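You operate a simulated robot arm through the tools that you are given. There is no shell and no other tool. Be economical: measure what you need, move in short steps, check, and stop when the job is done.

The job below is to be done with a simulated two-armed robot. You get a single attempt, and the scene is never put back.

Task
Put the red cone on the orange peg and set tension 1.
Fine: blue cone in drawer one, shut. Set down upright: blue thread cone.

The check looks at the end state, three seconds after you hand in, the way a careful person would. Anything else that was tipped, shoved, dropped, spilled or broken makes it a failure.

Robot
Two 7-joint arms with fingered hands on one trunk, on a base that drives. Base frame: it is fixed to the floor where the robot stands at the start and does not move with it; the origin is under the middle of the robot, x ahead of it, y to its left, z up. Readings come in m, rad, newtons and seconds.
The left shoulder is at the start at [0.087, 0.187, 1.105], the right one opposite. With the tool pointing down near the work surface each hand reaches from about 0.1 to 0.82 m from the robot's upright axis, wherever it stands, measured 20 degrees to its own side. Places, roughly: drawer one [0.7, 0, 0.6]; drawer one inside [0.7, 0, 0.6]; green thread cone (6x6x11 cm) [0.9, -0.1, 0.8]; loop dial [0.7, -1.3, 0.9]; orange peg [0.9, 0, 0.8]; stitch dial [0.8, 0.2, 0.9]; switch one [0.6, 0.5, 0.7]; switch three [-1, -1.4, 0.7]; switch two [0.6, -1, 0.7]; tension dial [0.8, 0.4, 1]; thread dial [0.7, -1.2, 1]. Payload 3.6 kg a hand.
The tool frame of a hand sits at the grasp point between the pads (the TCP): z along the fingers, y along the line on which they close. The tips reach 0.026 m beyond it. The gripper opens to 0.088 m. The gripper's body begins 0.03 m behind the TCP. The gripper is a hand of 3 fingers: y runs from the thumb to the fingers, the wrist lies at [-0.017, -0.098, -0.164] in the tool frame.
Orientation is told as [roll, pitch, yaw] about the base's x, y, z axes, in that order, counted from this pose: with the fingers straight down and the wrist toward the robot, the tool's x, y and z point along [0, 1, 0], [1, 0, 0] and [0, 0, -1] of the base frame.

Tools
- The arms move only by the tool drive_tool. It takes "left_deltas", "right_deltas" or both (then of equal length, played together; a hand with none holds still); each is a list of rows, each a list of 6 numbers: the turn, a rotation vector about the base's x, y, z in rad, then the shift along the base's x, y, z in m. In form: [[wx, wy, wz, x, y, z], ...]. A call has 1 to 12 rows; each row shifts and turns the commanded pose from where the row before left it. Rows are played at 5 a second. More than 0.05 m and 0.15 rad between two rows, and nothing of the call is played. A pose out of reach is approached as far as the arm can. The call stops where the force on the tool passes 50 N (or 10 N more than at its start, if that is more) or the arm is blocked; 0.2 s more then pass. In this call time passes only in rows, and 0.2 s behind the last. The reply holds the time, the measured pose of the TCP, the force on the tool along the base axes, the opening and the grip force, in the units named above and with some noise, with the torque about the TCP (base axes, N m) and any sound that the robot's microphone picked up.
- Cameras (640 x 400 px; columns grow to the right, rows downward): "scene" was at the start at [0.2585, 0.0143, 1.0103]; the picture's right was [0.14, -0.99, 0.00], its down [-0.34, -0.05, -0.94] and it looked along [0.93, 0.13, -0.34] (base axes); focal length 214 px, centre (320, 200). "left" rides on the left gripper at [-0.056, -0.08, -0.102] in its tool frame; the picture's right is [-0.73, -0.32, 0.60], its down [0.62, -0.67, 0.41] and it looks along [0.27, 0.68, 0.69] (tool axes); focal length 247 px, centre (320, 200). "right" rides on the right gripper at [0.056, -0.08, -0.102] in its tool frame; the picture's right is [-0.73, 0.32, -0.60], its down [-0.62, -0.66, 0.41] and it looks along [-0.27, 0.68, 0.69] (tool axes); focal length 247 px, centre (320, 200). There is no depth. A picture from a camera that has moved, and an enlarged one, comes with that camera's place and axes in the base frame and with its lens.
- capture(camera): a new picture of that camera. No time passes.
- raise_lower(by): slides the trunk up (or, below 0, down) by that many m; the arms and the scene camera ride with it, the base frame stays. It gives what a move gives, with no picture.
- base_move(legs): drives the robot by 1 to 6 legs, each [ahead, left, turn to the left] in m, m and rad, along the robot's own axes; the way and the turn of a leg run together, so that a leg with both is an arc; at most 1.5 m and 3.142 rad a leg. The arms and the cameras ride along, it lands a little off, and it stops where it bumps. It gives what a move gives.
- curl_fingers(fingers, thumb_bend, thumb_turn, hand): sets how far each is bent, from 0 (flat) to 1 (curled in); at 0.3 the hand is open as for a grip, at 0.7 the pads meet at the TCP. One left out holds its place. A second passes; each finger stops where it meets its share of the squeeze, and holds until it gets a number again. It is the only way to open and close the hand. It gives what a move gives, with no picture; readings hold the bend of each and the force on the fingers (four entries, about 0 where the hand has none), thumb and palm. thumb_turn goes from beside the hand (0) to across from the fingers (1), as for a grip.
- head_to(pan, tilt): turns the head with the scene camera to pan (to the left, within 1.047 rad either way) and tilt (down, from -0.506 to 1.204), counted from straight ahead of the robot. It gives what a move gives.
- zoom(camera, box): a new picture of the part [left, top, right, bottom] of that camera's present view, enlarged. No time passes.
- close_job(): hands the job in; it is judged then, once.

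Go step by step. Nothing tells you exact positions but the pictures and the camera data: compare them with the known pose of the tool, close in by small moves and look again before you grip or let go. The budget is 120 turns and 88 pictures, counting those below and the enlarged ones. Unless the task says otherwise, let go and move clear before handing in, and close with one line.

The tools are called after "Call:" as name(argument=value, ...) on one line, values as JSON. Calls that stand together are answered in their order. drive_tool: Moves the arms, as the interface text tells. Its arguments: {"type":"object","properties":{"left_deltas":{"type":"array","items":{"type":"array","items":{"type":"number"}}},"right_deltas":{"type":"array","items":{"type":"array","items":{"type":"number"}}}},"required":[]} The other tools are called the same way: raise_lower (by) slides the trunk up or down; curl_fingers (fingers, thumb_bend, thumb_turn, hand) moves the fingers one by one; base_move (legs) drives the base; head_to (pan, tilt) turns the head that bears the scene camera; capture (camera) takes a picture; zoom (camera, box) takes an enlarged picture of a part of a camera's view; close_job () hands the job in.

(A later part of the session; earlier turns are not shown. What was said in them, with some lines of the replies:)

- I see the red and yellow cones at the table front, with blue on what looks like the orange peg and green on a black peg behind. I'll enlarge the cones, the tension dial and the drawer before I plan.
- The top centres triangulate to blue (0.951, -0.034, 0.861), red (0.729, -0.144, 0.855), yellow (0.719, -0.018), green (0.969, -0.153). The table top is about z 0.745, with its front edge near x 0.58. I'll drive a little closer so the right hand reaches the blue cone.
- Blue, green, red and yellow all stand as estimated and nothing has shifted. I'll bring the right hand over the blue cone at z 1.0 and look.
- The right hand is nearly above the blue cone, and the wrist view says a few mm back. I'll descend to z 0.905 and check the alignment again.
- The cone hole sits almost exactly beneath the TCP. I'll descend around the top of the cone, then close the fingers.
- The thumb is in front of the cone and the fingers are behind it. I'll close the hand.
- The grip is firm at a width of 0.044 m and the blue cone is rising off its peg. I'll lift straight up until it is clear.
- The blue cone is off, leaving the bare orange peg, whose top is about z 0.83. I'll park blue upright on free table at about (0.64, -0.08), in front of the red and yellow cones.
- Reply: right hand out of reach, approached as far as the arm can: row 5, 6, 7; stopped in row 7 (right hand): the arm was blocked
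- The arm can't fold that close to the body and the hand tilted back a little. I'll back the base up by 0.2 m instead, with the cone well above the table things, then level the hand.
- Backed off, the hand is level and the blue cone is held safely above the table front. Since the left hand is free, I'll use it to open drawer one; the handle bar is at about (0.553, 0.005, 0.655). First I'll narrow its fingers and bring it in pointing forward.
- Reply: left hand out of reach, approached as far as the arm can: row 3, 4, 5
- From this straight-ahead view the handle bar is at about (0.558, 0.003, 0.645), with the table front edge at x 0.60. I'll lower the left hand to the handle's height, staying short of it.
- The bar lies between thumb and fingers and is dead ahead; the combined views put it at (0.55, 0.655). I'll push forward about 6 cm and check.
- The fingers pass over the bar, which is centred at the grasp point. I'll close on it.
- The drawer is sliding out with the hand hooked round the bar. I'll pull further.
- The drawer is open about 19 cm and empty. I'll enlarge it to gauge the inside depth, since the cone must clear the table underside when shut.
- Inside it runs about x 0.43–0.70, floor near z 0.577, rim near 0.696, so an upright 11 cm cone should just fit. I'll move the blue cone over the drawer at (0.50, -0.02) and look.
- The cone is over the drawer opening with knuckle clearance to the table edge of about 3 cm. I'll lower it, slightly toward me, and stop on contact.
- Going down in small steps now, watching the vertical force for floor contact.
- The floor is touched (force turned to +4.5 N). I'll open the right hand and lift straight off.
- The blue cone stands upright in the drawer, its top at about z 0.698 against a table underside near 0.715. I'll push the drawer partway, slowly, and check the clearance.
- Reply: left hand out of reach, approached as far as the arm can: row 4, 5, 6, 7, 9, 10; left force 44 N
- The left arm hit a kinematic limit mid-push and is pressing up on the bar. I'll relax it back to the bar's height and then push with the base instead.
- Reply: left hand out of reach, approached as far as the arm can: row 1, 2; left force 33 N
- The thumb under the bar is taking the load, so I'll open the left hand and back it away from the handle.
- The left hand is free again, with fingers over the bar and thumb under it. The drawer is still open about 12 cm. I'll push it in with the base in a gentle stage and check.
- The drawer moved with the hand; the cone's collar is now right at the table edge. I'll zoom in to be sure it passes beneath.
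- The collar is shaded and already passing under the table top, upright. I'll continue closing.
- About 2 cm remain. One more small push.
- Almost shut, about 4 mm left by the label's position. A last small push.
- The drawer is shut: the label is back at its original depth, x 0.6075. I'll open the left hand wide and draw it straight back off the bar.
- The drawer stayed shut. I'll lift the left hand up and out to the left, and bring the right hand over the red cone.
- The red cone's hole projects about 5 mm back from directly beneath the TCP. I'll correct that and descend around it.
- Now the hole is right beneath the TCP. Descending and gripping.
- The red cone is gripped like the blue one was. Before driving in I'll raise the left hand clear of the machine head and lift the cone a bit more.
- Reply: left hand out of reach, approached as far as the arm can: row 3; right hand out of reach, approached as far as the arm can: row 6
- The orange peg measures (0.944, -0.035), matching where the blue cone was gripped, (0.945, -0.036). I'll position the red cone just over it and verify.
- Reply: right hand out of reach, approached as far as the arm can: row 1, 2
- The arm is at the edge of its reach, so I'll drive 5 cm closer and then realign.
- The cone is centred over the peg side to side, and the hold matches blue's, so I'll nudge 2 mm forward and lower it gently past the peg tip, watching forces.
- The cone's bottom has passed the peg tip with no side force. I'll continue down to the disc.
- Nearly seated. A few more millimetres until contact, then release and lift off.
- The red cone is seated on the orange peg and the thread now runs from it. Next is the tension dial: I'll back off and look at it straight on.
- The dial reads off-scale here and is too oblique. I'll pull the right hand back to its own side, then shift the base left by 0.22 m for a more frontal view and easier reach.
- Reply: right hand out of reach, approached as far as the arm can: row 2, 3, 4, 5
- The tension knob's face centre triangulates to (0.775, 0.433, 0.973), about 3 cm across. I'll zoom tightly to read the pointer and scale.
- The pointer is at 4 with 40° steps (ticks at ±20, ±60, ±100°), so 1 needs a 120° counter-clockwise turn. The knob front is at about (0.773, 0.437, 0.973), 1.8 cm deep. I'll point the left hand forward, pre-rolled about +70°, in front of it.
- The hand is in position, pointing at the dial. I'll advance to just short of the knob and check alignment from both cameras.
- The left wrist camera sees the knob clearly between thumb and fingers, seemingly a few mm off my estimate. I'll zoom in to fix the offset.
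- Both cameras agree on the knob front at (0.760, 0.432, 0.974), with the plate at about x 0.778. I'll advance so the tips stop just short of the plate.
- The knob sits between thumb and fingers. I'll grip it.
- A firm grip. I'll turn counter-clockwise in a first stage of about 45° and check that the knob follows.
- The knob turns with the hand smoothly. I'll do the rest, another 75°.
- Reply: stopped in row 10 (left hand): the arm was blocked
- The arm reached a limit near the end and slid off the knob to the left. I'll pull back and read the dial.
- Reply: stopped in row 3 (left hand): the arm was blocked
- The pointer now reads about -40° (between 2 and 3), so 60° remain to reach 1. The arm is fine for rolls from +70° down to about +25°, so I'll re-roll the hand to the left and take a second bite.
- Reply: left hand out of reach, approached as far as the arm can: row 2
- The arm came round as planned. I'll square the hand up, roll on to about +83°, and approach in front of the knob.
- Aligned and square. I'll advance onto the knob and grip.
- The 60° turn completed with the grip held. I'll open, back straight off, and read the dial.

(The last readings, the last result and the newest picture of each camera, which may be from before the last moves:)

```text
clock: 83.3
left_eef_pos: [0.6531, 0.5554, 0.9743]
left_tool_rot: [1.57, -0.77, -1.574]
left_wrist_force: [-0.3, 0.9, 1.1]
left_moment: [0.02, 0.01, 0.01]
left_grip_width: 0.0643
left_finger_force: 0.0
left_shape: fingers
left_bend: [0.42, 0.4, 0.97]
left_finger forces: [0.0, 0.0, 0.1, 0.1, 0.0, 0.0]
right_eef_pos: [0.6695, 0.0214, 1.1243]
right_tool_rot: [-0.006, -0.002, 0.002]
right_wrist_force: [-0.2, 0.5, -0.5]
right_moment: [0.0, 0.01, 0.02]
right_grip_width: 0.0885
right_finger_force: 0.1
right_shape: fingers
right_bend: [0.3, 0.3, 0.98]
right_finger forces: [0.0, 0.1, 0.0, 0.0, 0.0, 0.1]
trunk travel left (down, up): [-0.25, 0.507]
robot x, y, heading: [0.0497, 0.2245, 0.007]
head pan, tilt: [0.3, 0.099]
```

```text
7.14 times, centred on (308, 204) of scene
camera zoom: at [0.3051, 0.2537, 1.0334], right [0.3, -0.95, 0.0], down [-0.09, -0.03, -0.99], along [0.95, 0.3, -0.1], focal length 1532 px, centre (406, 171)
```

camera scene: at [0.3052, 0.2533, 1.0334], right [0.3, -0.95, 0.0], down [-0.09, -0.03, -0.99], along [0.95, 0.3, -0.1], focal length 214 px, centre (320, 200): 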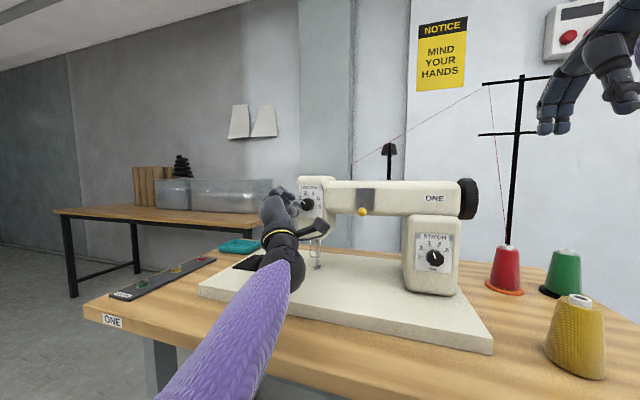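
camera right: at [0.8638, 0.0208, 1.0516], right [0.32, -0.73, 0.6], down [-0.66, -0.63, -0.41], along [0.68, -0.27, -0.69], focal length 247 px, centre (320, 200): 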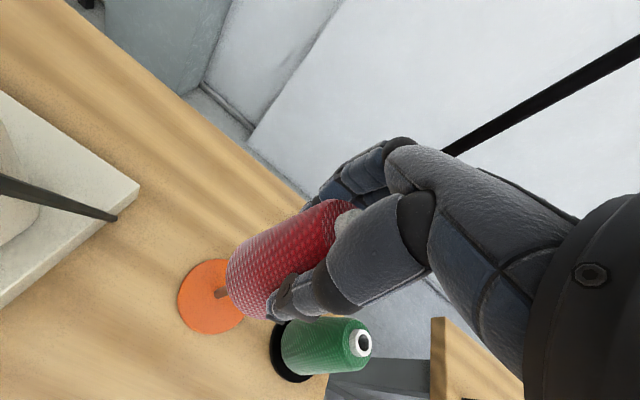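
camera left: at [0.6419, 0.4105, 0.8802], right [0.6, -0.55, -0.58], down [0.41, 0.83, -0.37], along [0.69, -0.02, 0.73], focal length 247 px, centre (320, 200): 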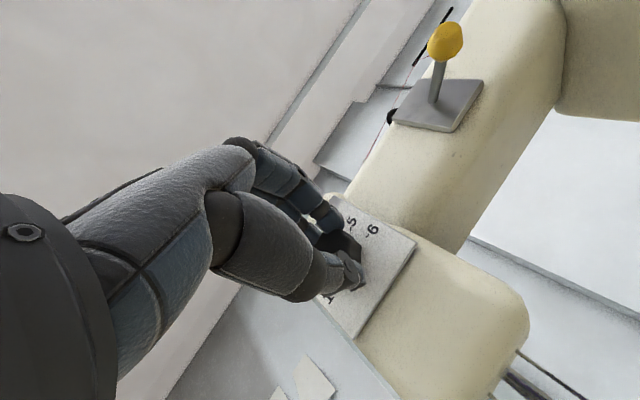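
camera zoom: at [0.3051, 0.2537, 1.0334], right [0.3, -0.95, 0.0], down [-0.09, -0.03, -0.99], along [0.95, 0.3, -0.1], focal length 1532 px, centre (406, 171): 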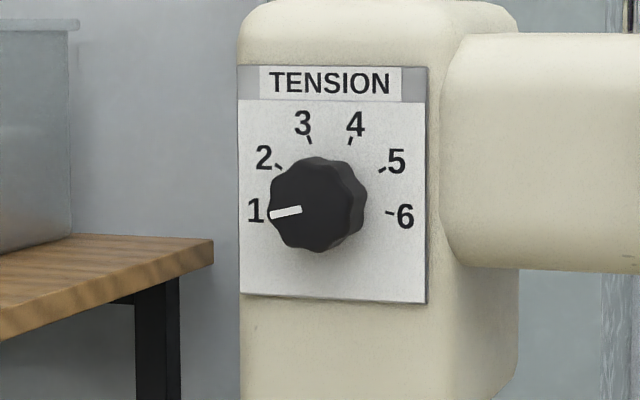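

The pointer is squarely at 1 (about -99°). I'll back the robot away straight and take a final look at drawer, cones and table.

Call:
base_move(legs=[[-0.25, 0, 0]])

Call:
head_to(pan=-0.15, tilt=0.45)

Call:
capture(camera="scene")

Call:
zoom(camera="scene", box=[270, 100, 430, 280])

```text
clock: 85.1
left_eef_pos: [0.4021, 0.5526, 0.9752]
left_tool_rot: [1.57, -0.773, -1.574]
left_wrist_force: [-0.6, -0.3, 1.1]
left_moment: [0.02, 0.05, 0.02]
left_grip_width: 0.0641
left_finger_force: 0.1
left_shape: fingers
left_bend: [0.42, 0.4, 0.97]
left_finger forces: [0.1, 0.1, 0.0, 0.0, 0.0, 0.0]
right_eef_pos: [0.4184, 0.0197, 1.1264]
right_tool_rot: [-0.006, 0.0, -0.001]
right_wrist_force: [0.0, -0.1, 0.9]
right_moment: [0.0, -0.02, -0.04]
right_grip_width: 0.0883
right_finger_force: 0.1
right_shape: fingers
right_bend: [0.3, 0.3, 0.98]
right_finger forces: [0.0, 0.0, 0.2, 0.2, 0.0, 0.0]
trunk travel left (down, up): [-0.25, 0.507]
robot x, y, heading: [-0.1991, 0.2194, 0.002]
head pan, tilt: [0.3, 0.099]
```

```text
clock: 86.0
left_eef_pos: [0.4019, 0.551, 0.9739]
left_tool_rot: [1.569, -0.771, -1.574]
left_wrist_force: [-1.0, 0.2, 0.4]
left_moment: [-0.01, 0.0, 0.04]
left_grip_width: 0.0641
left_finger_force: 0.1
left_shape: fingers
left_bend: [0.42, 0.4, 0.97]
left_finger forces: [0.1, 0.0, 0.1, 0.0, 0.0, 0.1]
right_eef_pos: [0.4198, 0.0199, 1.1254]
right_tool_rot: [-0.007, -0.003, 0.0]
right_wrist_force: [0.1, -0.4, 0.8]
right_moment: [0.02, -0.01, 0.01]
right_grip_width: 0.0883
right_finger_force: 0.0
right_shape: fingers
right_bend: [0.3, 0.3, 0.98]
right_finger forces: [0.1, 0.1, 0.1, 0.0, 0.0, 0.1]
trunk travel left (down, up): [-0.25, 0.507]
robot x, y, heading: [-0.1959, 0.2243, 0.006]
head pan, tilt: [-0.15, 0.45]
```

```text
12 pictures are left
camera scene: at [0.0589, 0.2107, 1.0008], right [-0.14, -0.99, 0.0], down [-0.43, 0.06, -0.9], along [0.89, -0.13, -0.43], focal length 214 px, centre (320, 200)
```

scene: 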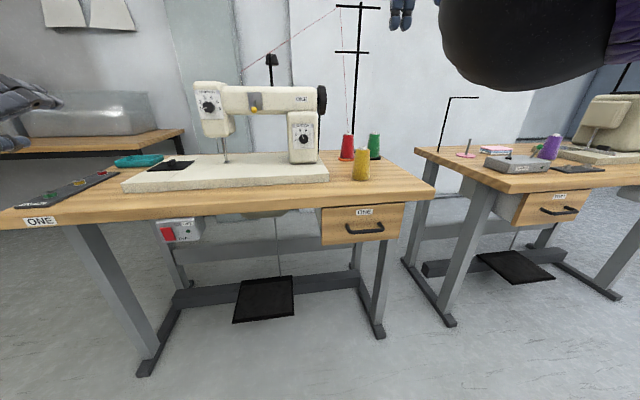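

```text
2.22 times, centred on (350, 190) of scene
camera zoom: at [0.0589, 0.2107, 1.0008], right [-0.14, -0.99, 0.0], down [-0.43, 0.06, -0.9], along [0.89, -0.13, -0.43], focal length 477 px, centre (253, 222)
```

zoom: 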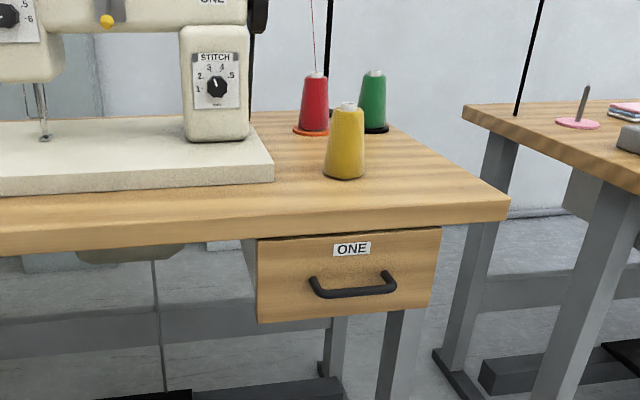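

The drawer is shut, red sits on the orange peg, yellow and green are undisturbed, the stitch dial is unchanged, tension reads 1, and both hands are clear. Handing in.

Call:
close_job()

```text
The job is handed in.
```

The red cone is on the orange peg and tension is set to 1. The blue cone stood upright in drawer one when I let go of it, and the drawer is now shut.
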